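You operate a simulated robot arm through the tools that you are given. There is no shell and no other tool. Be economical: measure what you need, move in short steps, check, and stop when the job is done.

Carry out the task below with a simulated robot arm. There is one attempt and no reset: what you move stays moved.

Task
Cycle mould 35's two rods one at a time, in the air card's order.
Fine: open the red air valve, run each rod out and home without a jam, shut the valve again. Where these are worked on the way, their far stop is far enough and under half their travel is too little: red air valve.

Only the result counts: the job must be done as asked and must still hold three seconds after the hand-in. Knocking over, shifting, dropping, spilling or breaking anything else fails it.

Robot
A 7-joint arm with a two-finger parallel gripper, fixed in place. Base frame: the origin is at the foot of the arm, x ahead of it, y to its left, z up. Units: m, rad, N and s.
Its first joint turns from -2.897 to 2.897 rad. Payload 3.91 kg.
Tool frame: the origin (TCP) lies between the finger pads and is the grasp point; the fingertips stand 0.03 m ahead of it; z points along the fingers, y is the line along which they close. The gripper opens to 0.11 m. The fingers are 0.02 m wide and 0.01 m thick; the gripper's body (0.048 by 0.112 m) begins 0.055 m behind the TCP.
Orientation is told as [roll, pitch, yaw] about the base's x, y, z axes, in that order, counted from this pose: with the fingers straight down and closing along the base's y, the tool's x points along the base's -x, its y along +y and its z along -z.

Tools
- The arm moves only by the tool move_arm. Its argument "commands" is a list that holds one entry, the list of rows, each a list of 7 numbers: the shift along the base's x, y, z in units of 50 mm (1.0 is 50 mm), then the turn, a rotation vector about the base's x, y, z in units of 8 degrees (1.0 is 8 degrees), then the closure, from 0 (fully open) to 1 (shut). In form: [[[x, y, z, rx, ry, rz, hand], ...]]. A call has 1 to 10 rows; each row shifts and turns the commanded pose from where the row before left it. A call with a number of a shift or a turn outside -1 to 1 is refused whole. Rows are played at 5 a second. More than 0.05 m and 0.15 rad between two rows, or a gripper value outside its range, and nothing of the call is played. Where a pose cannot be reached the arm comes as near as it can. A force on the tool above 40 N (or 10 N above the force at the start of the call, whichever is more), or a blocked arm, ends the call early, and 0.2 s more pass. The fingers move at their own pace (about 0.153 m/s each) and stop on an object; they squeeze with about 43 N. The grip force told is the motor's: it shows also when the fingers shut on nothing. Time passes only in rows, and 0.2 s behind the last, so rows that do not move let the fingers close. It gives the time, the measured TCP pose, the force on the tool (base axes), the opening and the grip force at its end, in the units of the frame above (readings bear some noise), with the torque about the TCP (base axes, N m) and any sound that the robot's microphone picked up.
- Cameras (640 x 400 px; columns grow to the right, rows downward): "scene" is fixed at [0.0537, -0.4959, 1.7576]; the picture's right is [0.82, -0.57, 0.00], its down [-0.33, -0.47, -0.81] and it looks along [0.47, 0.67, -0.58] (base axes); focal length 325 px, centre (320, 200). "wrist" rides on the gripper at [0.077, 0.007, -0.114] in the tool frame; the picture's right is [-0.09, 1.00, 0.00], its down [-0.80, -0.07, -0.59] and it looks along [-0.59, -0.05, 0.80] (tool axes); focal length 270 px, centre (320, 200). There is no depth. A picture from a camera that has moved, and an enlarged one, comes with that camera's place and axes in the base frame and with its lens. The place of the scene camera against the robot may be out by one fixed shift of up to 0.012 m in any direction.
- snapshot(camera): a new picture of that camera. No time passes.
- move_column(by): slides the trunk up (or, below 0, down) by that many m; the arm rides with it, the base frame stays. It gives what a move gives, with no picture.
- inspect(camera, box): a new picture of the part [left, top, right, bottom] of that camera's present view, enlarged. No time passes.
- hand_in(): hands the job in; it is judged then, once.

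Go step by step. Nothing tells you positions but the pictures and the camera data: compare them with the known pose of the tool, close in by small moves and look again before you grip or let go. The budget is 120 turns and 76 pictures, counting those below and the enlarged ones. Unless the task says otherwise, let go and move clear before handing in, and close with one line.

The tools are called after "Call:" as name(argument=value, ...) on one line, values as JSON. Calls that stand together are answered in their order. move_arm: Moves the arm, as the interface text tells. Its arguments: {"type":"object","properties":{"commands":{"type":"array"}},"required":["commands"]} The other tools are called the same way: move_column (by) slides the trunk up or down; snapshot (camera) takes a picture; inspect (camera, box) takes an enlarged picture of a part of a camera's view; hand_in () hands the job in.

At the start:

```text
clock: 0.0
tcp_pos: [0.3454, 0.1619, 1.3996]
ee_rot: [0.0, 0.0, -0.001]
ft_force: [0.2, 0.6, 0.8]
wrist_torque: [0.01, -0.01, 0.01]
gripper_width: 0.1099
grip_force: 0.1
trunk travel left (down, up): [-0.575, 0.035]
```

scene: 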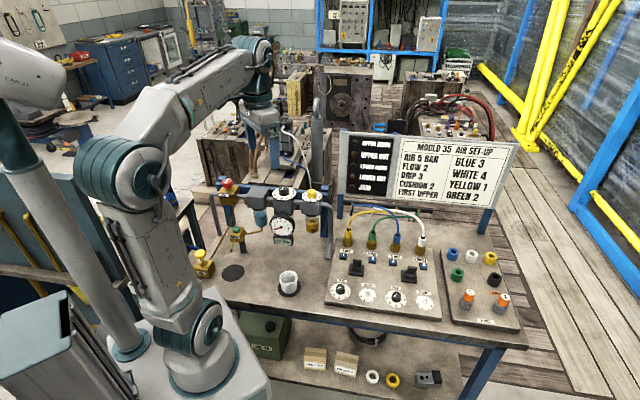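
wrist: 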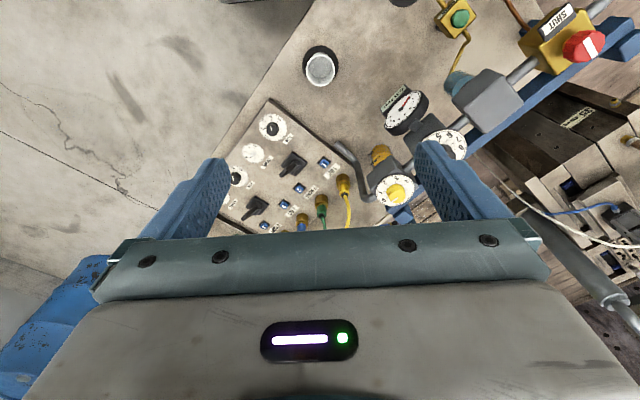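

I see a bench with an air set-up: a red valve at the left, a regulator, a gauge, a panel with hoses, switches and dials, and a card. I'll enlarge the card and the parts first.

Call:
inspect(camera="scene", box=[330, 125, 520, 244])

Call:
inspect(camera="scene", box=[180, 165, 350, 305])

Call:
inspect(camera="scene", box=[320, 200, 530, 340])

Call:
inspect(camera="wrist", box=[420, 0, 640, 137])

Call:
inspect(camera="wrist", box=[200, 80, 420, 240])

```text
3.36 times, centred on (425, 184) of scene
camera zoom: at [0.0537, -0.4959, 1.7576], right [0.82, -0.57, 0.0], down [-0.33, -0.47, -0.81], along [0.47, 0.67, -0.58], focal length 1093 px, centre (-33, 252)
```

zoom: 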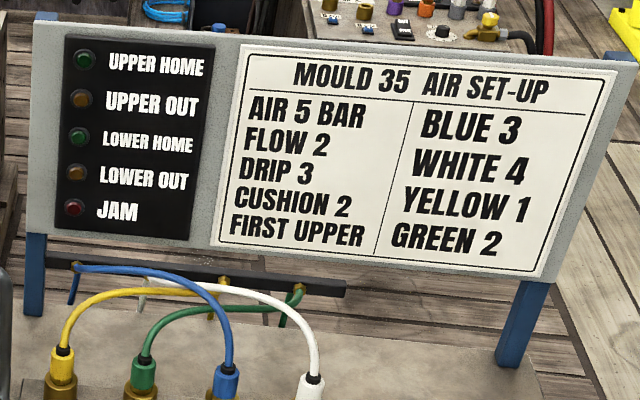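

```text
2.86 times, centred on (265, 235) of scene
camera zoom: at [0.0537, -0.4959, 1.7576], right [0.82, -0.57, 0.0], down [-0.33, -0.47, -0.81], along [0.47, 0.67, -0.58], focal length 929 px, centre (477, 100)
```

zoom: 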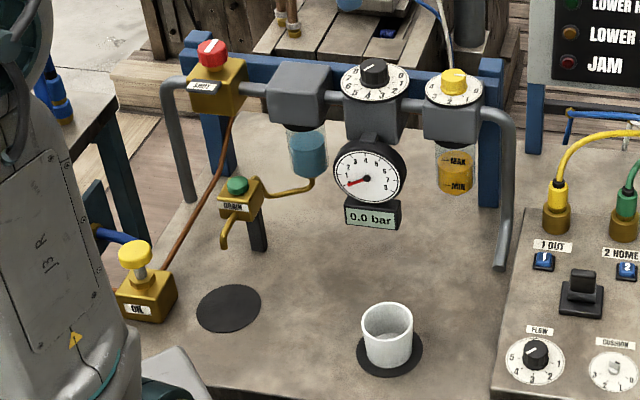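

```text
2.86 times, centred on (425, 270) of scene
camera zoom: at [0.0537, -0.4959, 1.7576], right [0.82, -0.57, 0.0], down [-0.33, -0.47, -0.81], along [0.47, 0.67, -0.58], focal length 929 px, centre (20, 0)
```

zoom: 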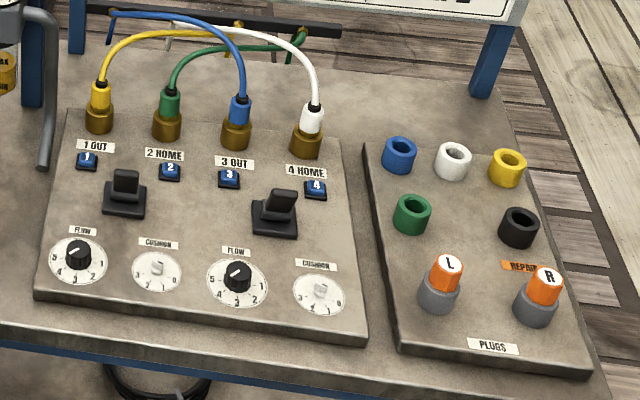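

```text
2.91 times, centred on (530, 68) of wrist
camera zoom: at [0.2696, 0.1693, 1.5146], right [0.09, 1.0, 0.0], down [0.8, -0.07, 0.59], along [0.59, -0.05, -0.8], focal length 786 px, centre (-291, 582)
```

zoom: 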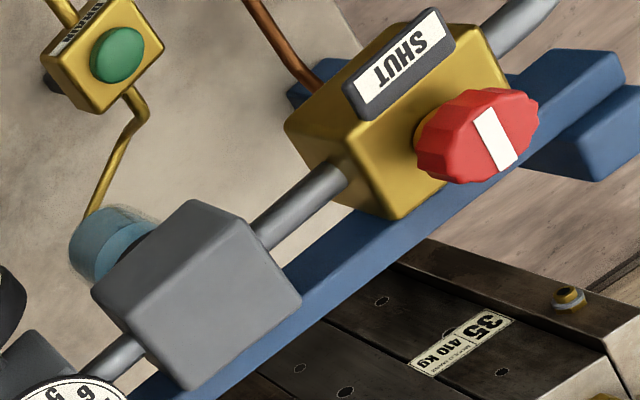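

```text
2.50 times, centred on (310, 160) of wrist
camera zoom: at [0.2696, 0.1693, 1.5146], right [0.09, 1.0, 0.0], down [0.8, -0.07, 0.59], along [0.59, -0.05, -0.8], focal length 676 px, centre (345, 300)
```

zoom: 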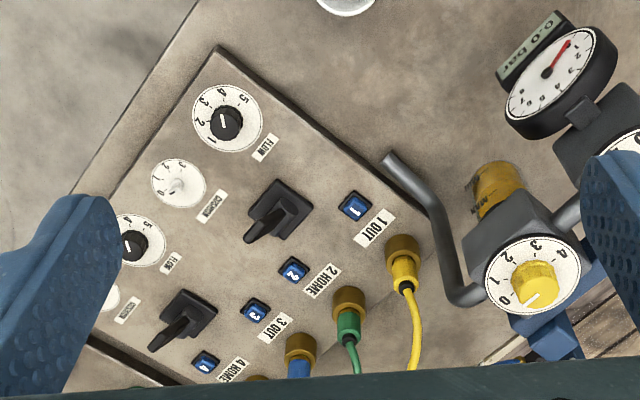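

I take the hoses to be plugged already as on the card (yellow 1, green 2, blue 3, white 4). Next I check the dials, and the mould to see which hose pair feeds the upper rod.

Call:
inspect(camera="scene", box=[180, 55, 350, 195])

Call:
inspect(camera="scene", box=[325, 270, 445, 320])

Call:
inspect(camera="scene", box=[265, 175, 335, 220])

Call:
inspect(camera="scene", box=[325, 195, 445, 270])

Call:
inspect(camera="scene", box=[180, 165, 260, 285])

Call:
inspect(camera="wrist", box=[480, 60, 640, 330])

```text
2.86 times, centred on (265, 125) of scene
camera zoom: at [0.0537, -0.4959, 1.7576], right [0.82, -0.57, 0.0], down [-0.33, -0.47, -0.81], along [0.47, 0.67, -0.58], focal length 929 px, centre (477, 414)
```

zoom: 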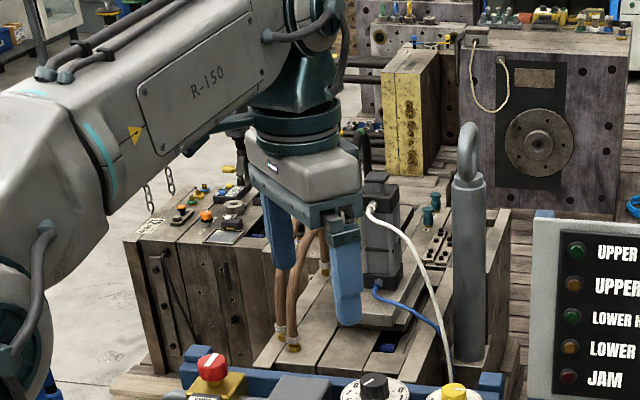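

```text
5.33 times, centred on (385, 295) of scene
camera zoom: at [0.0537, -0.4959, 1.7576], right [0.82, -0.57, 0.0], down [-0.33, -0.47, -0.81], along [0.47, 0.67, -0.58], focal length 1734 px, centre (-27, -307)
```

zoom: 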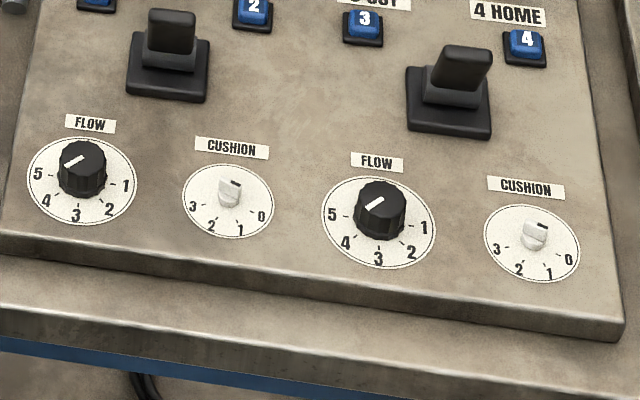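

```text
8.89 times, centred on (300, 198) of scene
camera zoom: at [0.0537, -0.4959, 1.7576], right [0.82, -0.57, 0.0], down [-0.33, -0.47, -0.81], along [0.47, 0.67, -0.58], focal length 2890 px, centre (498, 222)
```

zoom: 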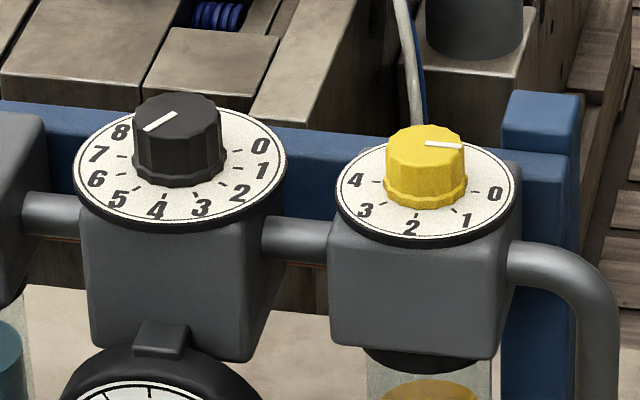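

```text
5.33 times, centred on (385, 232) of scene
camera zoom: at [0.0537, -0.4959, 1.7576], right [0.82, -0.57, 0.0], down [-0.33, -0.47, -0.81], along [0.47, 0.67, -0.58], focal length 1734 px, centre (-27, 27)
```

zoom: 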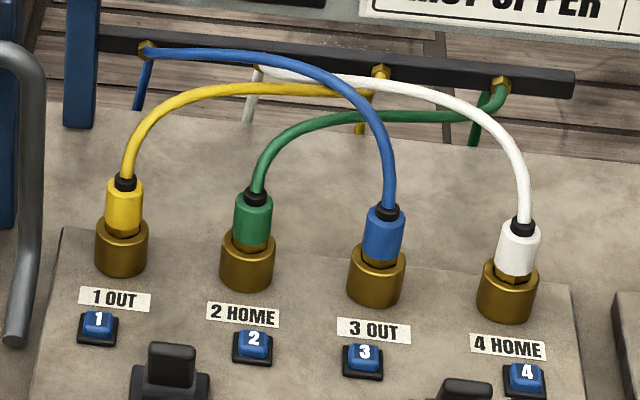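

```text
3.33 times, centred on (220, 225) of scene
camera zoom: at [0.0537, -0.4959, 1.7576], right [0.82, -0.57, 0.0], down [-0.33, -0.47, -0.81], along [0.47, 0.67, -0.58], focal length 1084 px, centre (653, 117)
```

zoom: 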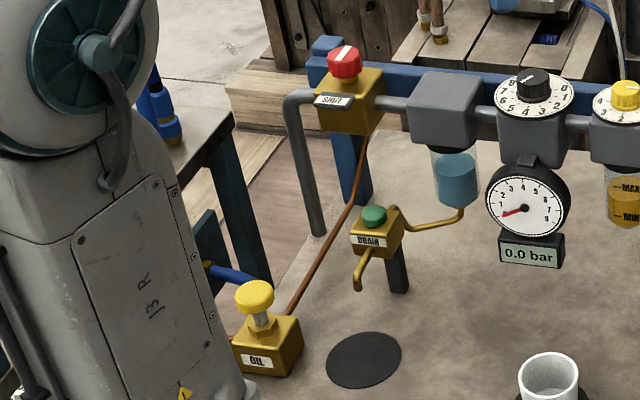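

```text
1.48 times, centred on (560, 195) of wrist
camera zoom: at [0.2696, 0.1693, 1.5146], right [0.09, 1.0, 0.0], down [0.8, -0.07, 0.59], along [0.59, -0.05, -0.8], focal length 400 px, centre (-36, 207)
```

zoom: 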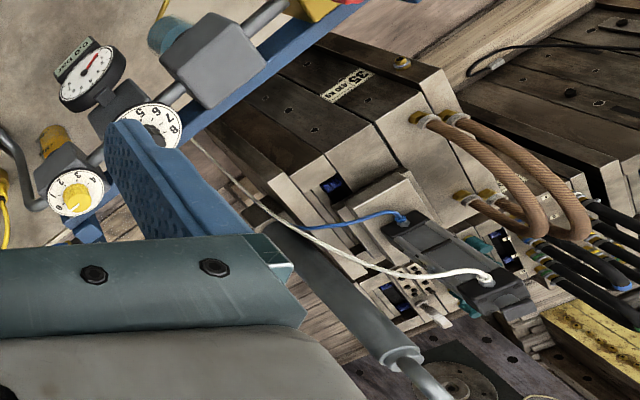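

The pressure dial seems to be at 5, with the hoses already in order. The wrist camera will show the mould and valve better if I turn it to face +y, so I do that now.

Call:
move_arm(commands=[[[0, 0, 0, 0, 0, 1, 0], [0, 0, 0, 0, 0, 1, 0], [0, 0, 0, 0, 0, 1, 0], [0, 0, 0, 0, 0, 1, 0], [0, 0, 0, 0, 0, 1, 0], [0, 0, 0, 0, 0, 1, 0], [0, 0, 0, 0, 0, 1, 0], [0, 0, 0, 0, 0, 1, 0], [0, 0, 0, 0, 0, 1, 0], [0, 0, 0, 0, 0, 1, 0]]])

Call:
snapshot(camera="wrist")

Call:
inspect(camera="scene", box=[335, 285, 385, 315])

Call:
inspect(camera="scene", box=[200, 170, 250, 205])

Call:
inspect(camera="scene", box=[280, 85, 340, 195])

```text
clock: 2.2
tcp_pos: [0.345, 0.1613, 1.4002]
ee_rot: [0.0, 0.0, 1.401]
ft_force: [-0.6, 0.3, 1.9]
wrist_torque: [-0.01, -0.02, -0.05]
gripper_width: 0.1098
grip_force: 0.1
trunk travel left (down, up): [-0.575, 0.035]
```

```text
62 pictures are left
camera wrist: at [0.3265, 0.0871, 1.515], right [-0.97, 0.26, 0.0], down [0.21, 0.78, 0.59], along [0.15, 0.57, -0.8], focal length 270 px, centre (320, 200)
```

wrist: 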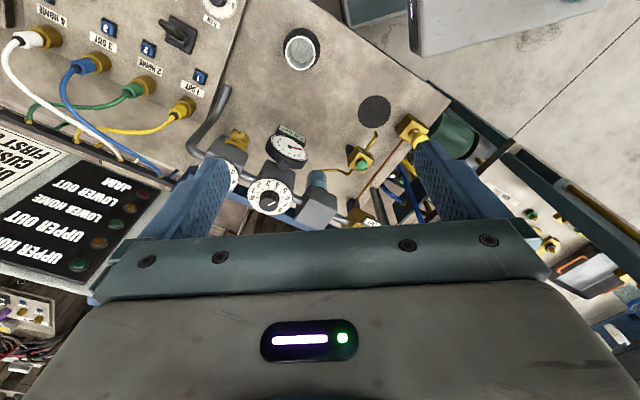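

```text
12.80 times, centred on (360, 300) of scene
camera zoom: at [0.0537, -0.4959, 1.7576], right [0.82, -0.57, 0.0], down [-0.33, -0.47, -0.81], along [0.47, 0.67, -0.58], focal length 4162 px, centre (-192, -1080)
```

zoom: 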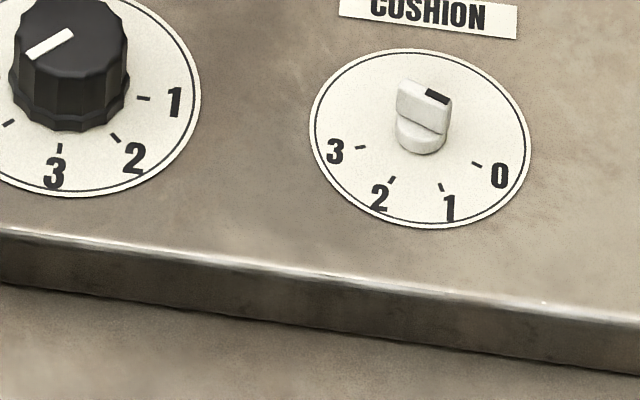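

```text
11.43 times, centred on (225, 188) of scene
camera zoom: at [0.0537, -0.4959, 1.7576], right [0.82, -0.57, 0.0], down [-0.33, -0.47, -0.81], along [0.47, 0.67, -0.58], focal length 3716 px, centre (1406, 343)
```

zoom: 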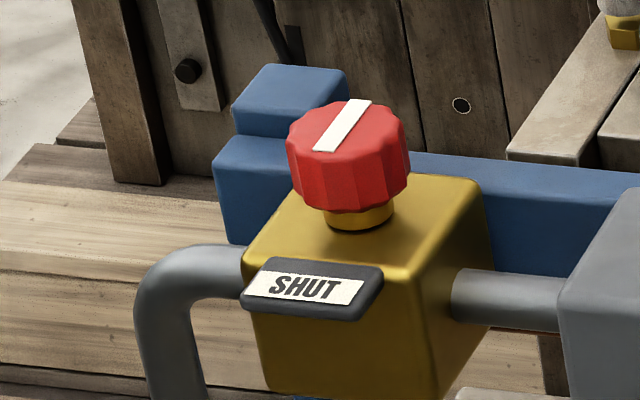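

```text
3.64 times, centred on (310, 140) of scene
camera zoom: at [0.0537, -0.4959, 1.7576], right [0.82, -0.57, 0.0], down [-0.33, -0.47, -0.81], along [0.47, 0.67, -0.58], focal length 1182 px, centre (356, 418)
```

zoom: 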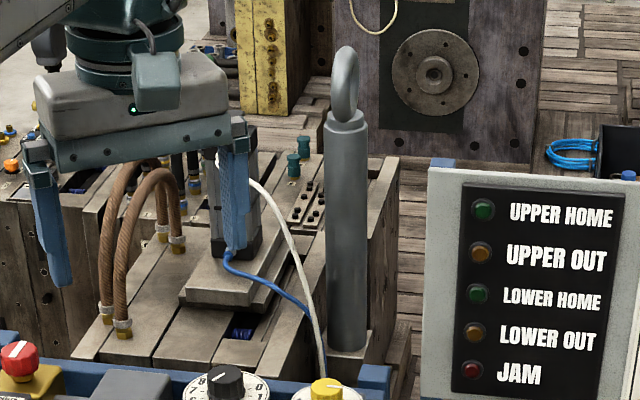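

The card says upper first, and the visible cylinder on the mould carries the blue and white hoses. I move nearer to the valve, with a look at the mould to confirm which pair is the upper rod.

Call:
move_arm(commands=[[[0, 1, 0, 0, 0, 0, 0], [0, 1, 0, 0, 0, 0, 0], [0, 1, 0, 0, 0, 0, 0], [0, 1, 0, 0, 0, 0, 0], [0, 1, 0, 0, 0, 0, 0]]])

Call:
snapshot(camera="wrist")

Call:
snapshot(camera="scene")

```text
clock: 3.4
tcp_pos: [0.346, 0.4135, 1.4004]
ee_rot: [0.001, 0.003, 1.397]
ft_force: [0.1, 0.2, -0.7]
wrist_torque: [-0.03, 0.01, 0.02]
gripper_width: 0.11
grip_force: 0.1
trunk travel left (down, up): [-0.575, 0.035]
```

```text
58 pictures are left
camera wrist: at [0.3266, 0.3405, 1.5146], right [-0.97, 0.26, 0.0], down [0.21, 0.78, 0.59], along [0.15, 0.57, -0.81], focal length 270 px, centre (320, 200)
```

wrist: 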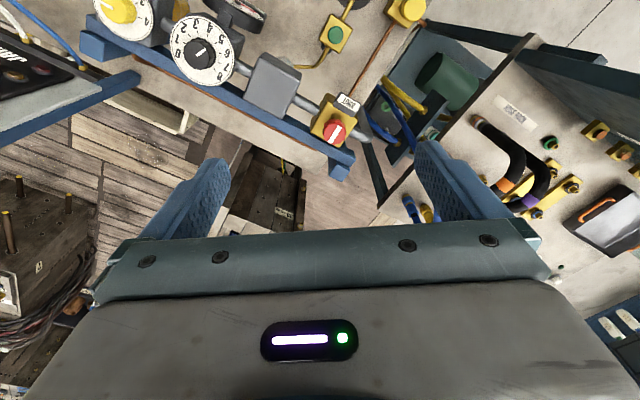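

```text
57 pictures are left
```

scene: 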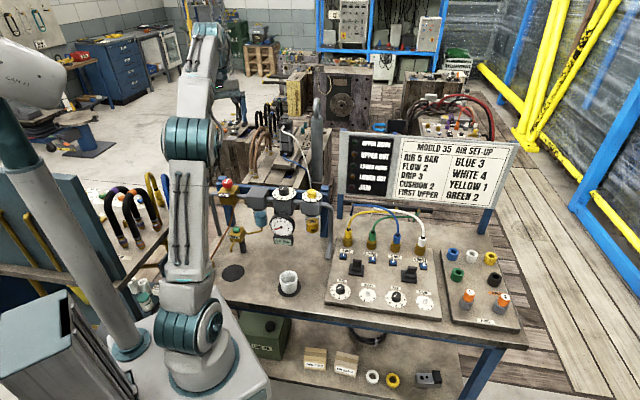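

Call:
inspect(camera="scene", box=[210, 90, 340, 200])

Call:
inspect(camera="scene", box=[270, 110, 340, 170])

Call:
inspect(camera="wrist", box=[280, 70, 400, 170])

Call:
inspect(camera="scene", box=[340, 245, 440, 300])

```text
3.64 times, centred on (275, 145) of scene
camera zoom: at [0.0537, -0.4959, 1.7576], right [0.82, -0.57, 0.0], down [-0.33, -0.47, -0.81], along [0.47, 0.67, -0.58], focal length 1182 px, centre (484, 400)
```

zoom: 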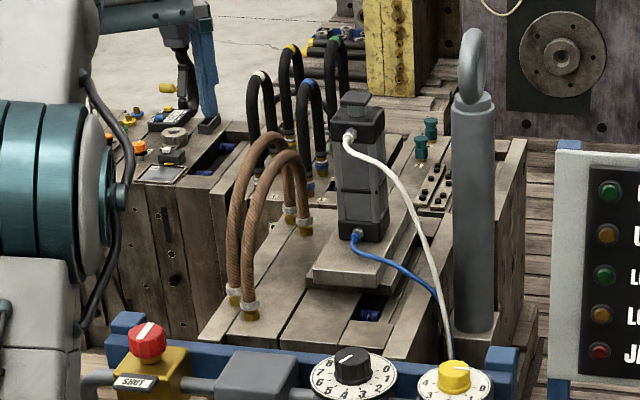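

```text
6.67 times, centred on (305, 140) of scene
camera zoom: at [0.0537, -0.4959, 1.7576], right [0.82, -0.57, 0.0], down [-0.33, -0.47, -0.81], along [0.47, 0.67, -0.58], focal length 2168 px, centre (420, 600)
```

zoom: 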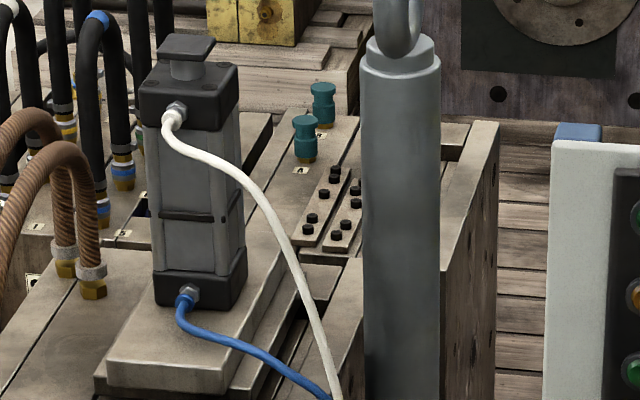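

```text
4.00 times, centred on (340, 120) of wrist
camera zoom: at [0.3266, 0.3405, 1.5146], right [-0.97, 0.26, 0.0], down [0.21, 0.78, 0.59], along [0.15, 0.57, -0.81], focal length 1081 px, centre (240, 520)
```

zoom: 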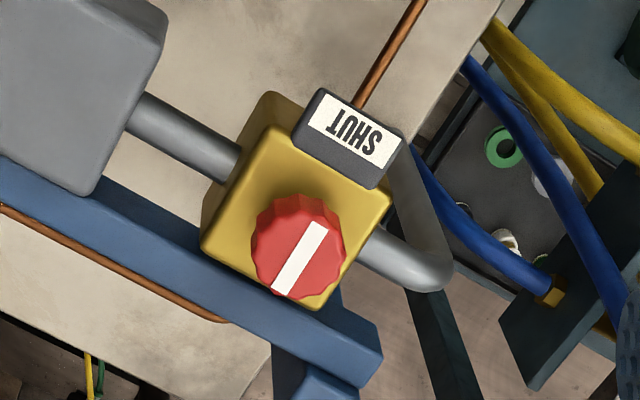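

```text
6.40 times, centred on (390, 272) of scene
camera zoom: at [0.0537, -0.4959, 1.7576], right [0.82, -0.57, 0.0], down [-0.33, -0.47, -0.81], along [0.47, 0.67, -0.58], focal length 2081 px, centre (-128, -264)
```

zoom: 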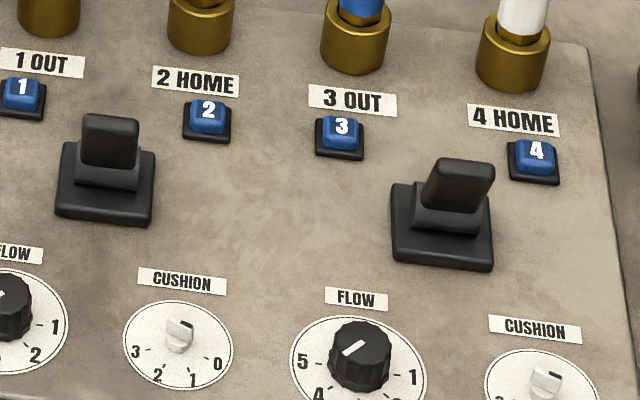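

The upper cylinder on mould 35 has the blue and white hoses, so ports 3/4 (the right lever) go first. I put the red knob at about (0.343, 0.490, 1.14) and come over it with the fingers part closed.

Call:
move_arm(commands=[[[0, 0.5, -0.5, 0, 0, -1, 0.4], [0, 0.5, -0.5, 0, 0, -1, 0.4], [0, 0.5, -0.5, 0, 0, -1, 0.4], [0, 0, -0.5, 0, 0, -1, 0.4], [0, 0, -0.5, 0, 0, -1, 0.4], [0, 0, -0.5, 0, 0, -0.8, 0.4]]])

Call:
snapshot(camera="wrist")

Call:
inspect(camera="scene", box=[180, 110, 310, 210])

```text
clock: 4.8
tcp_pos: [0.3443, 0.488, 1.251]
ee_rot: [0.0, -0.001, 0.585]
ft_force: [0.3, -0.2, 0.1]
wrist_torque: [-0.01, -0.03, 0.01]
gripper_width: 0.0661
grip_force: 0.0
trunk travel left (down, up): [-0.575, 0.035]
```

```text
52 pictures are left
camera wrist: at [0.2777, 0.4518, 1.365], right [-0.48, 0.88, 0.0], down [0.71, 0.38, 0.59], along [0.52, 0.28, -0.8], focal length 270 px, centre (320, 200)
```

wrist: 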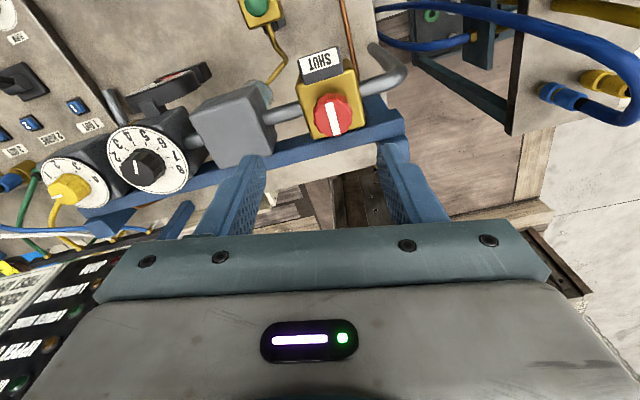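

```text
4.00 times, centred on (245, 160) of scene
camera zoom: at [0.0537, -0.4959, 1.7576], right [0.82, -0.57, 0.0], down [-0.33, -0.47, -0.81], along [0.47, 0.67, -0.58], focal length 1300 px, centre (620, 360)
```

zoom: 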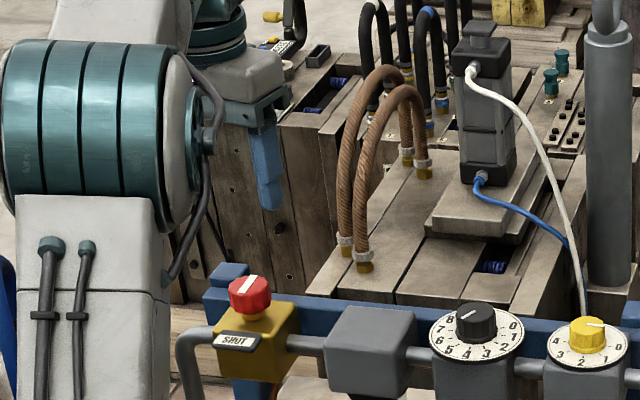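

The knob comes out at about (0.344, 0.496), with its top near z 1.14. I shift slightly, go lower and look again.

Call:
move_arm(commands=[[[0, 0.16, -0.5, 0, 0, 0, 0.4], [0, 0, -0.5, 0, 0, 0, 0.4]]])

Call:
inspect(camera="wrist", box=[200, 30, 440, 230])

Call:
inspect(camera="scene", box=[190, 140, 270, 210])

```text
clock: 5.4
tcp_pos: [0.3448, 0.4956, 1.1978]
ee_rot: [-0.001, 0.0, 0.588]
ft_force: [-0.1, -0.6, 0.1]
wrist_torque: [0.0, 0.0, -0.01]
gripper_width: 0.066
grip_force: 0.0
trunk travel left (down, up): [-0.575, 0.035]
```

```text
2.00 times, centred on (320, 130) of wrist
camera zoom: at [0.2781, 0.4597, 1.3136], right [-0.48, 0.88, 0.0], down [0.71, 0.38, 0.59], along [0.52, 0.28, -0.8], focal length 541 px, centre (320, 340)
```

zoom: 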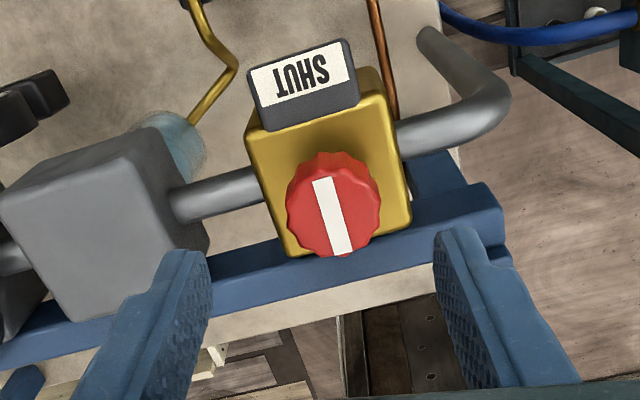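

```text
5.71 times, centred on (230, 175) of scene
camera zoom: at [0.0537, -0.4959, 1.7576], right [0.82, -0.57, 0.0], down [-0.33, -0.47, -0.81], along [0.47, 0.67, -0.58], focal length 1858 px, centre (834, 343)
```

zoom: 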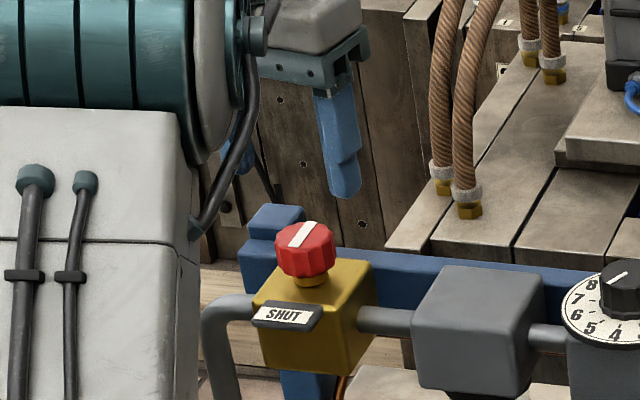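

The knob sits about 3 mm off towards +y of my line. I correct that, lower the tips around it, and then close.

Call:
move_arm(commands=[[[-0.04, 0.06, -0.3, 0, 0, 0, 0.4], [0, 0, -0.3, 0, 0, 0, 0.4], [0, 0, -0.3, 0, 0, 0, 0.4], [0, 0, -0.1, 0, 0, 0, 0.4]]])

Call:
inspect(camera="wrist", box=[200, 30, 440, 230])

Call:
inspect(camera="scene", box=[190, 140, 270, 210])

```text
clock: 6.4
tcp_pos: [0.3432, 0.4991, 1.1499]
ee_rot: [0.001, -0.001, 0.585]
ft_force: [0.4, -0.8, 0.1]
wrist_torque: [0.01, -0.02, -0.02]
gripper_width: 0.0664
grip_force: 0.0
trunk travel left (down, up): [-0.575, 0.035]
```

```text
2.00 times, centred on (320, 130) of wrist
camera zoom: at [0.2765, 0.4624, 1.2648], right [-0.48, 0.88, 0.0], down [0.71, 0.38, 0.59], along [0.52, 0.28, -0.8], focal length 541 px, centre (320, 340)
```

zoom: 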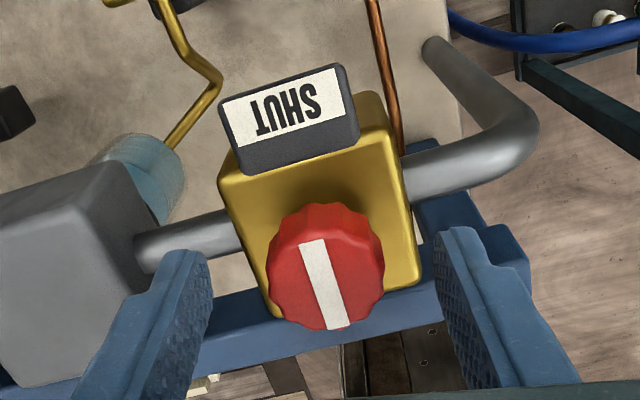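

```text
5.71 times, centred on (230, 175) of scene
camera zoom: at [0.0537, -0.4959, 1.7576], right [0.82, -0.57, 0.0], down [-0.33, -0.47, -0.81], along [0.47, 0.67, -0.58], focal length 1858 px, centre (834, 343)
```

zoom: 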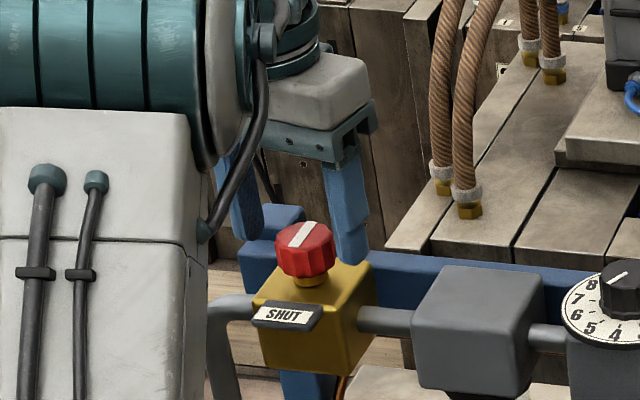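

Checked against the tool frame, the knob is centred between the fingers to within 2 mm. I go down a few millimetres more and close.

Call:
move_arm(commands=[[[0, 0.02, -0.08, 0, 0, 0, 0.5], [0, 0, 0, 0, 0, 0, 0.65], [0, 0, 0, 0, 0, 0, 0.8], [0, 0, 0, 0, 0, 0, 0.8]]])

Call:
inspect(camera="wrist", box=[200, 30, 440, 230])

```text
clock: 7.4
tcp_pos: [0.3437, 0.4993, 1.146]
ee_rot: [0.001, -0.002, 0.587]
ft_force: [-0.4, 0.5, -2.3]
wrist_torque: [0.27, -0.15, 0.0]
gripper_width: 0.0337
grip_force: 45.7
trunk travel left (down, up): [-0.575, 0.035]
```

```text
2.00 times, centred on (320, 130) of wrist
camera zoom: at [0.276, 0.4636, 1.261], right [-0.48, 0.88, 0.0], down [0.71, 0.39, 0.59], along [0.52, 0.28, -0.8], focal length 541 px, centre (320, 340)
```

zoom: 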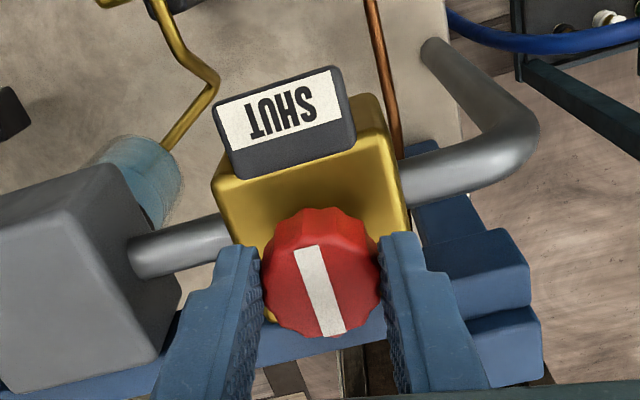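

Gripped at 34 mm, with the knob nicely centred. I try a turn anticlockwise seen from above (+z), two small steps, watching the torque.

Call:
move_arm(commands=[[[0, 0, 0, 0, 0, 0.7, 0.8], [0, 0, 0, 0, 0, 0.7, 0.8]]])

Call:
inspect(camera="wrist", box=[200, 30, 440, 230])

```text
clock: 8.0
tcp_pos: [0.3441, 0.4987, 1.145]
ee_rot: [0.001, -0.001, 0.784]
ft_force: [-0.8, 0.3, -1.3]
wrist_torque: [0.1, 0.06, -0.05]
gripper_width: 0.0336
grip_force: 45.2
trunk travel left (down, up): [-0.575, 0.035]
```

```text
2.00 times, centred on (320, 130) of wrist
camera zoom: at [0.285, 0.4505, 1.2611], right [-0.64, 0.77, 0.0], down [0.62, 0.52, 0.59], along [0.46, 0.38, -0.8], focal length 541 px, centre (320, 340)
```

zoom: 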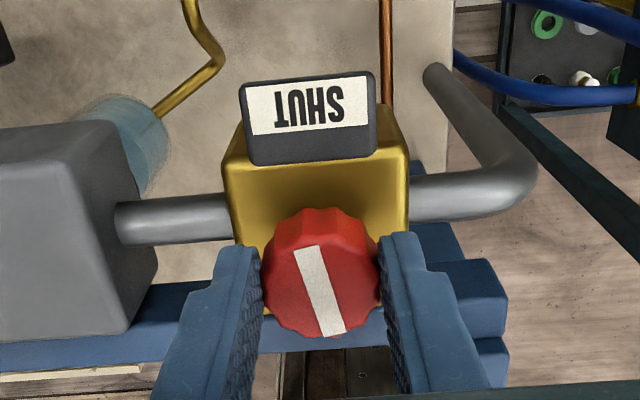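

The knob turns with the fingers at very little torque, so anticlockwise is right. I go on turning.

Call:
move_arm(commands=[[[0, 0, 0, 0, 0, 0.9, 0.8], [0, 0, 0, 0, 0, 0.9, 0.8], [0, 0, 0, 0, 0, 0.9, 0.8], [0, 0, 0, 0, 0, 0.9, 0.8], [0, 0, 0, 0, 0, 0.9, 0.8]]])

Call:
snapshot(camera="wrist")

Call:
inspect(camera="scene", box=[190, 130, 400, 261])

```text
clock: 9.2
tcp_pos: [0.3454, 0.4987, 1.145]
ee_rot: [-0.001, -0.001, 1.412]
ft_force: [7.0, -0.4, 5.4]
wrist_torque: [-0.96, -0.23, -0.03]
gripper_width: 0.0336
grip_force: 45.1
trunk travel left (down, up): [-0.575, 0.035]
```

```text
44 pictures are left
camera wrist: at [0.3274, 0.4238, 1.261], right [-0.97, 0.24, 0.0], down [0.2, 0.78, 0.6], along [0.15, 0.58, -0.8], focal length 270 px, centre (320, 200)
```

wrist: 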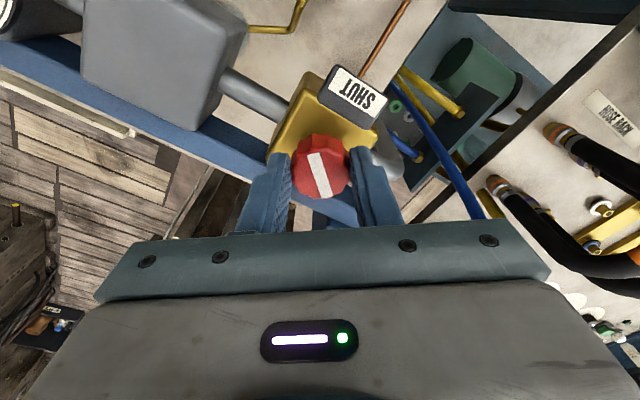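

```text
3.05 times, centred on (295, 196) of scene
camera zoom: at [0.0537, -0.4959, 1.7576], right [0.82, -0.57, 0.0], down [-0.33, -0.47, -0.81], along [0.47, 0.67, -0.58], focal length 991 px, centre (396, 214)
```

zoom: 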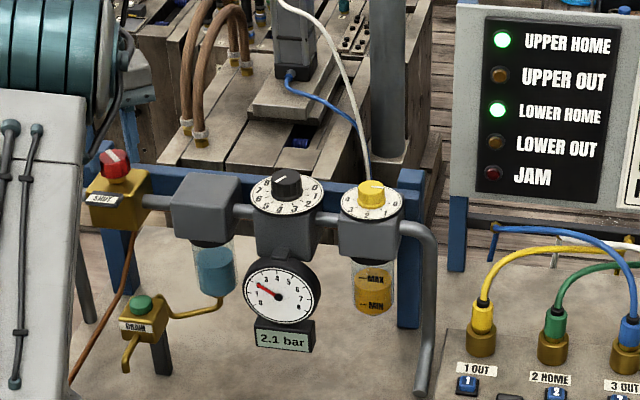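

The air is coming on (2.1 bar) and both HOME lamps are lit. I keep turning to the stop.

Call:
move_arm(commands=[[[0, 0, 0, 0, 0, 0.9, 0.8], [0, 0, 0, 0, 0, 0.9, 0.8], [0, 0, 0, 0, 0, 0.9, 0.8], [0, 0, 0, 0, 0, 0.9, 0.8], [0, 0, 0, 0, 0, 0.9, 0.8], [0, 0, 0, 0, 0, 0, 0.8]]])

Call:
snapshot(camera="wrist")

Call:
inspect(camera="scene", box=[190, 130, 400, 261])

```text
clock: 10.6
tcp_pos: [0.3492, 0.4992, 1.1457]
ee_rot: [-0.002, -0.003, 2.04]
ft_force: [26.9, 4.8, 15.2]
wrist_torque: [0.7, -0.9, -0.11]
gripper_width: 0.0338
grip_force: 44.7
trunk travel left (down, up): [-0.575, 0.035]
```

```text
42 pictures are left
camera wrist: at [0.3773, 0.427, 1.2608], right [-0.93, -0.37, 0.0], down [-0.3, 0.75, 0.6], along [-0.22, 0.55, -0.8], focal length 270 px, centre (320, 200)
```

wrist: 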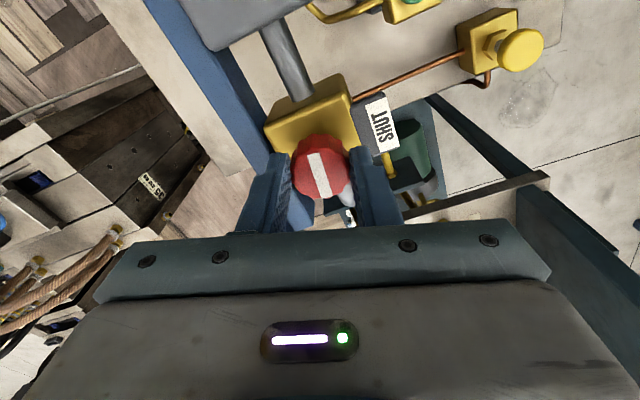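

```text
3.05 times, centred on (295, 196) of scene
camera zoom: at [0.0537, -0.4959, 1.7576], right [0.82, -0.57, 0.0], down [-0.33, -0.47, -0.81], along [0.47, 0.67, -0.58], focal length 991 px, centre (396, 214)
```

zoom: 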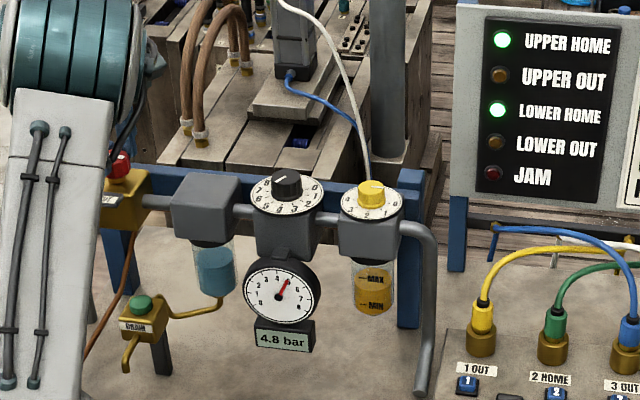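

Almost at 5 bar. I relieve the side force with a small +x shift, and turn a little further to find the stop.

Call:
move_arm(commands=[[[0.08, 0, 0, 0, 0, 0.5, 0.8], [0, 0, 0, 0, 0, 0.5, 0.8], [0, 0, 0, 0, 0, 0, 0.8]]])

Call:
inspect(camera="wrist", box=[200, 30, 440, 230])

```text
clock: 11.4
tcp_pos: [0.3488, 0.499, 1.1459]
ee_rot: [0.002, -0.003, 2.182]
ft_force: [15.0, 1.7, 12.1]
wrist_torque: [-0.05, -0.35, -0.51]
gripper_width: 0.0334
grip_force: 44.9
trunk travel left (down, up): [-0.575, 0.035]
```

```text
2.00 times, centred on (320, 130) of wrist
camera zoom: at [0.388, 0.4325, 1.2609], right [-0.87, -0.5, 0.0], down [-0.4, 0.7, 0.6], along [-0.3, 0.52, -0.8], focal length 541 px, centre (320, 340)
```

zoom: 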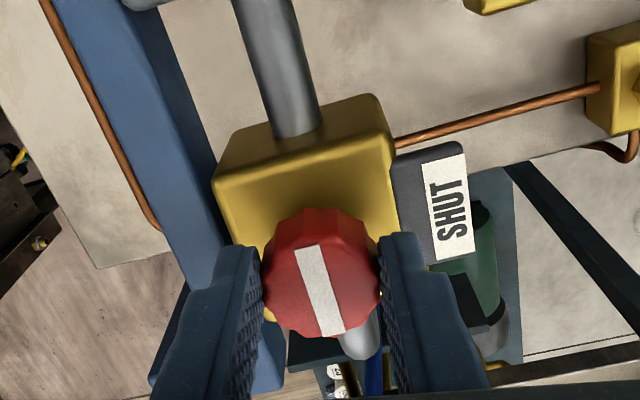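

The torque rises at about 90°, so this is the open stop. I let go and lift clear.

Call:
move_arm(commands=[[[0, 0, 0, 0, 0, 0, 0.45], [0, 0, 0, 0, 0, 0, 0.45], [0, 0, 0.5, 0, 0, 0, 0.45], [0, 0, 1, 0, 0, 0, 0.45], [0, 0, 1, 0, 0, 0, 0.45], [0, 0, 1, 0, 0, -1, 0.6], [0, 0, 1, 0, 0, -1, 0.6], [0, -1, 0, 0, 0, -1, 0.6], [0.2, -1, 0, 0, 0, -1, 0.6], [0.2, -1, 0, 0, 0, -1, 0.6]]])

Call:
inspect(camera="scene", box=[190, 130, 400, 261])

```text
refused: row 9 steps farther than a row can; nothing moved
```

```text
3.05 times, centred on (295, 196) of scene
camera zoom: at [0.0537, -0.4959, 1.7576], right [0.82, -0.57, 0.0], down [-0.33, -0.47, -0.81], along [0.47, 0.67, -0.58], focal length 991 px, centre (396, 214)
```

zoom: 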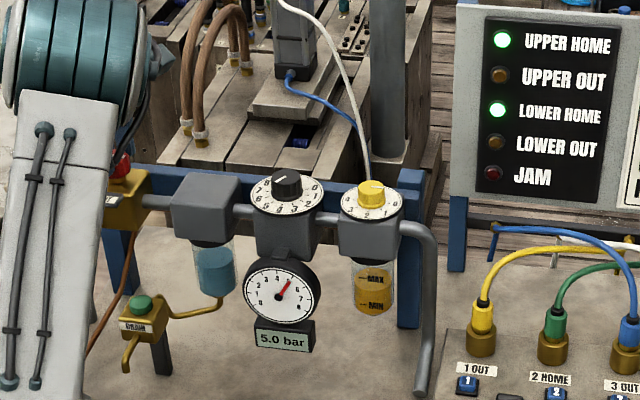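

The gauge reads 5.0 bar. That move was refused because one row was too long, so I repeat the release with shorter rows.

Call:
move_arm(commands=[[[0, 0, 0, 0, 0, 0, 0.45], [0, 0, 0, 0, 0, 0, 0.45], [0, 0, 0.5, 0, 0, 0, 0.45], [0, 0, 1, 0, 0, 0, 0.45], [0, 0, 1, 0, 0, 0, 0.45], [0, 0, 1, 0, 0, -1, 0.6], [0, 0, 0.8, 0, 0, -1, 0.6], [0, -0.9, 0, 0, 0, -1, 0.6], [0.3, -0.9, 0, 0, 0, -1, 0.6], [0.3, -0.9, 0, 0, 0, -1, 0.6]]])

```text
clock: 13.6
tcp_pos: [0.3774, 0.3632, 1.3599]
ee_rot: [0.001, -0.002, 1.476]
ft_force: [-0.3, -0.4, -0.6]
wrist_torque: [0.05, 0.0, 0.01]
gripper_width: 0.044
grip_force: 0.1
trunk travel left (down, up): [-0.575, 0.035]
```

Clear of the valve. I travel high over to the right lever, at about (0.676, -0.090), turning so the fingers close along the OUT–HOME direction.

Call:
move_arm(commands=[[[0.5, -0.85, 0, 0, 0, -0.5, 0.5], [0.5, -0.85, 0, 0, 0, -0.5, 0.5], [0.5, -0.85, 0, 0, 0, -0.5, 0.5], [0.5, -0.85, 0, 0, 0, -0.5, 0.5], [0.5, -0.85, 0, 0, 0, -0.5, 0.5], [0.5, -0.85, 0, 0, 0, -0.5, 0.5], [0.5, -0.85, 0, 0, 0, -0.5, 0.5], [0.5, -0.85, 0, 0, 0, -0.5, 0.5], [0.5, -0.85, 0, 0, 0, -0.5, 0.5], [0.5, -0.85, 0, 0, 0, -0.5, 0.5]]])

Call:
move_arm(commands=[[[0.5, -0.3, -0.7, 0, 0, 0, 0.5], [0, 0, -0.9, 0, 0, 0, 0.5], [0, 0, -0.9, 0, 0, 0, 0.5], [0, 0, -0.5, 0, 0, 0, 0.5]]])

Call:
snapshot(camera="wrist")

Call:
snapshot(camera="scene")

```text
clock: 15.8
tcp_pos: [0.63, -0.0646, 1.3575]
ee_rot: [0.001, 0.002, 0.779]
ft_force: [0.8, -0.4, 0.5]
wrist_torque: [0.0, 0.04, 0.0]
gripper_width: 0.0551
grip_force: 0.0
trunk travel left (down, up): [-0.575, 0.035]
```

```text
clock: 16.8
tcp_pos: [0.6543, -0.0776, 1.2109]
ee_rot: [0.0, -0.001, 0.784]
ft_force: [0.0, -0.5, -0.6]
wrist_torque: [0.0, 0.02, -0.02]
gripper_width: 0.0551
grip_force: 0.1
trunk travel left (down, up): [-0.575, 0.035]
```

```text
38 pictures are left
camera wrist: at [0.5947, -0.1265, 1.326], right [-0.64, 0.77, 0.0], down [0.62, 0.51, 0.59], along [0.46, 0.38, -0.8], focal length 270 px, centre (320, 200)
```

wrist: 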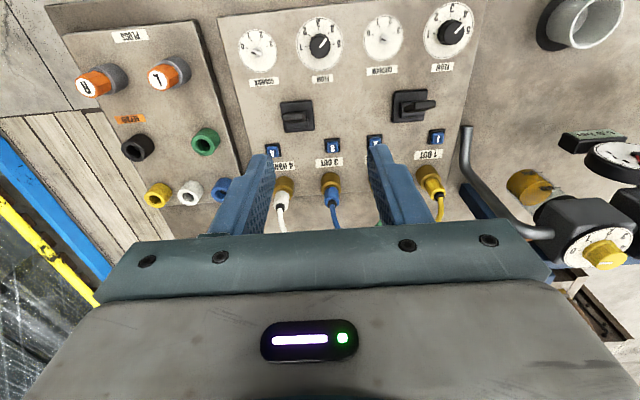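

```text
37 pictures are left
```

scene: 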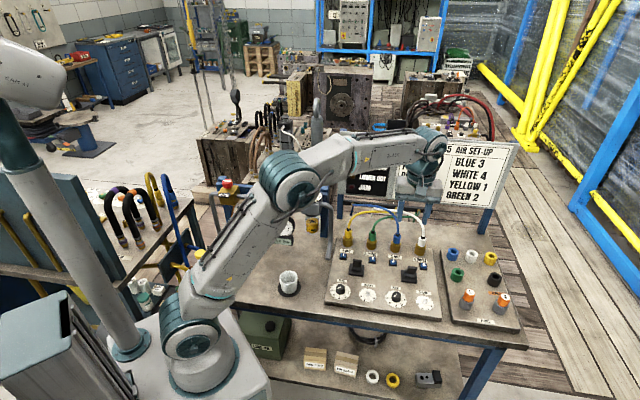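

Call:
inspect(camera="wrist", box=[250, 60, 460, 191])

```text
3.05 times, centred on (355, 126) of wrist
camera zoom: at [0.5947, -0.1265, 1.326], right [-0.64, 0.77, 0.0], down [0.62, 0.51, 0.59], along [0.46, 0.38, -0.8], focal length 824 px, centre (213, 427)
```

zoom: 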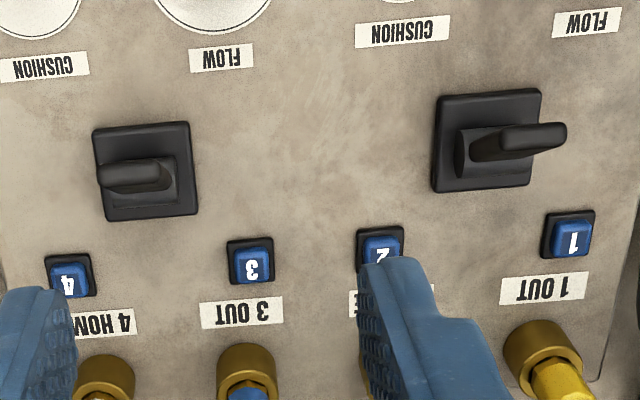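

Call:
inspect(camera="scene", box=[395, 258, 425, 288])

Call:
inspect(camera="wrist", box=[270, 85, 330, 145])

Call:
inspect(camera="wrist", box=[380, 75, 450, 135])

Call:
inspect(camera="scene", box=[340, 252, 375, 284])

```text
13.33 times, centred on (410, 273) of scene
camera zoom: at [0.0537, -0.4959, 1.7576], right [0.82, -0.57, 0.0], down [-0.33, -0.47, -0.81], along [0.47, 0.67, -0.58], focal length 4335 px, centre (-880, -773)
```

zoom: 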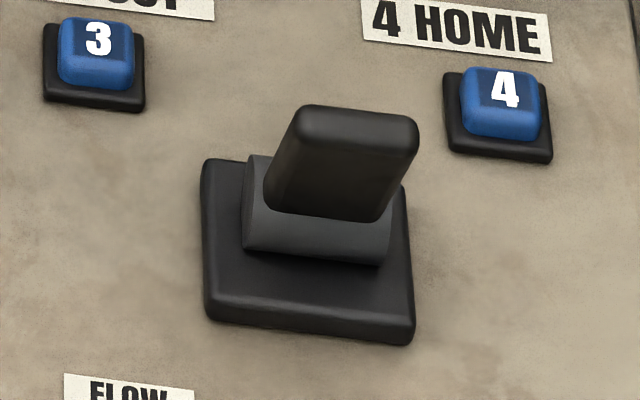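

```text
6.67 times, centred on (300, 115) of wrist
camera zoom: at [0.5947, -0.1265, 1.326], right [-0.64, 0.77, 0.0], down [0.62, 0.51, 0.59], along [0.46, 0.38, -0.8], focal length 1802 px, centre (453, 767)
```

zoom: 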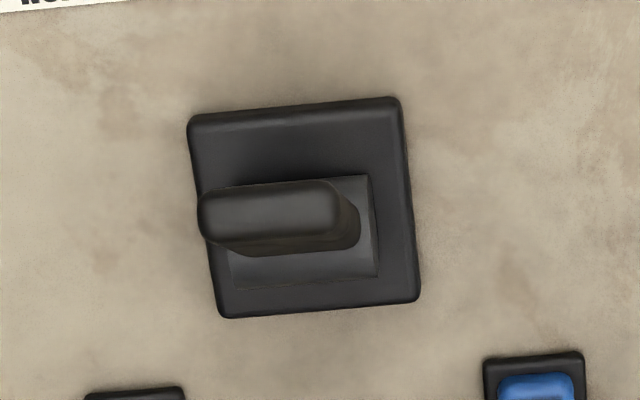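

```text
6.67 times, centred on (415, 105) of wrist
camera zoom: at [0.5947, -0.1265, 1.326], right [-0.64, 0.77, 0.0], down [0.62, 0.51, 0.59], along [0.46, 0.38, -0.8], focal length 1802 px, centre (-313, 833)
```

zoom: 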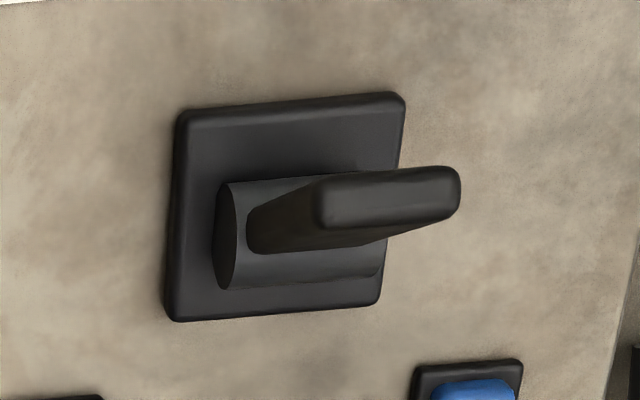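

```text
12.50 times, centred on (358, 268) of scene
camera zoom: at [0.0537, -0.4959, 1.7576], right [0.82, -0.57, 0.0], down [-0.33, -0.47, -0.81], along [0.47, 0.67, -0.58], focal length 4064 px, centre (-149, -650)
```

zoom: 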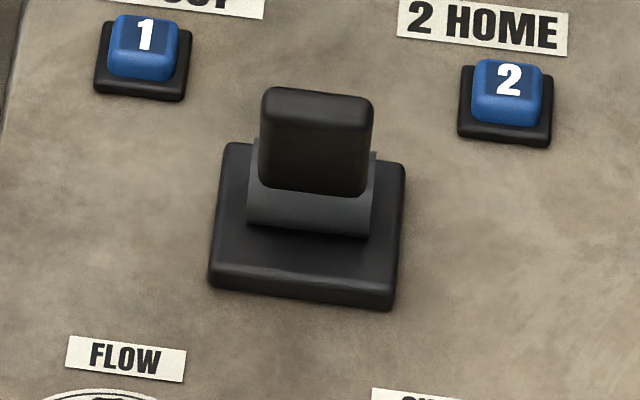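

The levers look like paddles that rock about an axis along the row, i.e. towards the dials or the ports, and both seem to lean towards the dials. I come closer for a second view to fix position and tilt.

Call:
move_arm(commands=[[[0, 0, -0.5, 0, 0, 0, 0.7], [0, 0, -0.5, 0, 0, 0, 0.7], [0, 0, -0.5, 0, 0, 0, 0.7]]])

Call:
inspect(camera="wrist", box=[220, 60, 380, 190])

```text
clock: 17.6
tcp_pos: [0.6542, -0.077, 1.1375]
ee_rot: [0.0, -0.001, 0.782]
ft_force: [0.9, 0.5, 0.7]
wrist_torque: [0.01, -0.01, 0.03]
gripper_width: 0.033
grip_force: 0.0
trunk travel left (down, up): [-0.575, 0.035]
```

```text
3.08 times, centred on (300, 125) of wrist
camera zoom: at [0.596, -0.1259, 1.2518], right [-0.64, 0.77, 0.0], down [0.62, 0.51, 0.59], along [0.46, 0.38, -0.8], focal length 832 px, centre (382, 431)
```

zoom: 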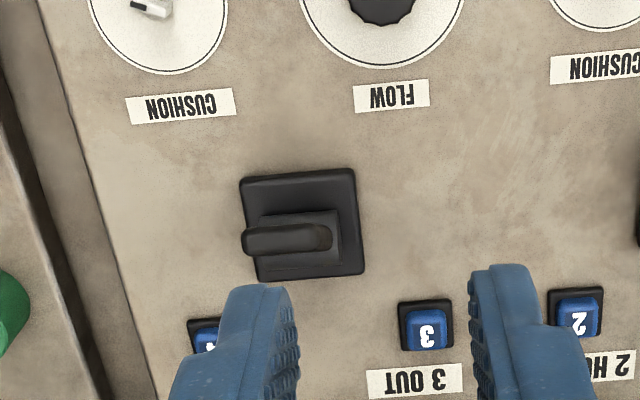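

Turning the gripper 90° lets the fingers straddle the paddle fore and aft, and gives me a side view of its tilt. I rise a bit, turn, and move over the lever.

Call:
move_arm(commands=[[[0.1, 0, 0.3, 0, 0, -1, 0.6], [0.1, 0, 0.3, 0, 0, -1, 0.6], [0.1, 0, 0, 0, 0, -1, 0.6], [0.1, 0, 0, 0, 0, -1, 0.6], [0.1, 0, 0, 0, 0, -1, 0.6], [0.1, 0, 0, 0, 0, -1, 0.6], [0, 0, 0, 0, 0, -1, 0.6], [0, 0, 0, 0, 0, -1, 0.6], [0, 0, 0, 0, 0, -1, 0.6], [0, 0, 0, 0, 0, -1, 0.6]]])

Call:
move_arm(commands=[[[0, 0, 0, 0, 0, -0.6, 0.6], [0, 0, 0, 0, 0, -0.65, 0.6]]])

Call:
snapshot(camera="wrist")

```text
clock: 19.8
tcp_pos: [0.6822, -0.0772, 1.1661]
ee_rot: [0.001, 0.0, -0.616]
ft_force: [-0.1, -0.8, -0.2]
wrist_torque: [-0.02, 0.0, -0.03]
gripper_width: 0.0442
grip_force: 0.0
trunk travel left (down, up): [-0.575, 0.035]
```

```text
clock: 20.4
tcp_pos: [0.6838, -0.0761, 1.1665]
ee_rot: [-0.002, 0.0, -0.79]
ft_force: [-0.4, -0.3, -0.8]
wrist_torque: [0.03, -0.01, -0.03]
gripper_width: 0.0442
grip_force: 0.1
trunk travel left (down, up): [-0.575, 0.035]
```

```text
30 pictures are left
camera wrist: at [0.6347, -0.0164, 1.2807], right [0.77, 0.64, 0.0], down [0.51, -0.62, 0.59], along [0.38, -0.46, -0.8], focal length 270 px, centre (320, 200)
```

wrist: 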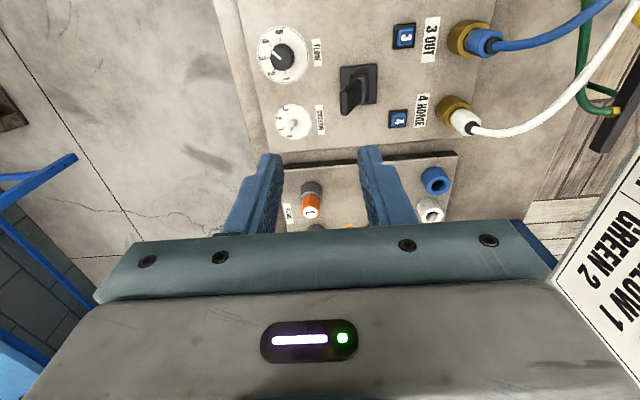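

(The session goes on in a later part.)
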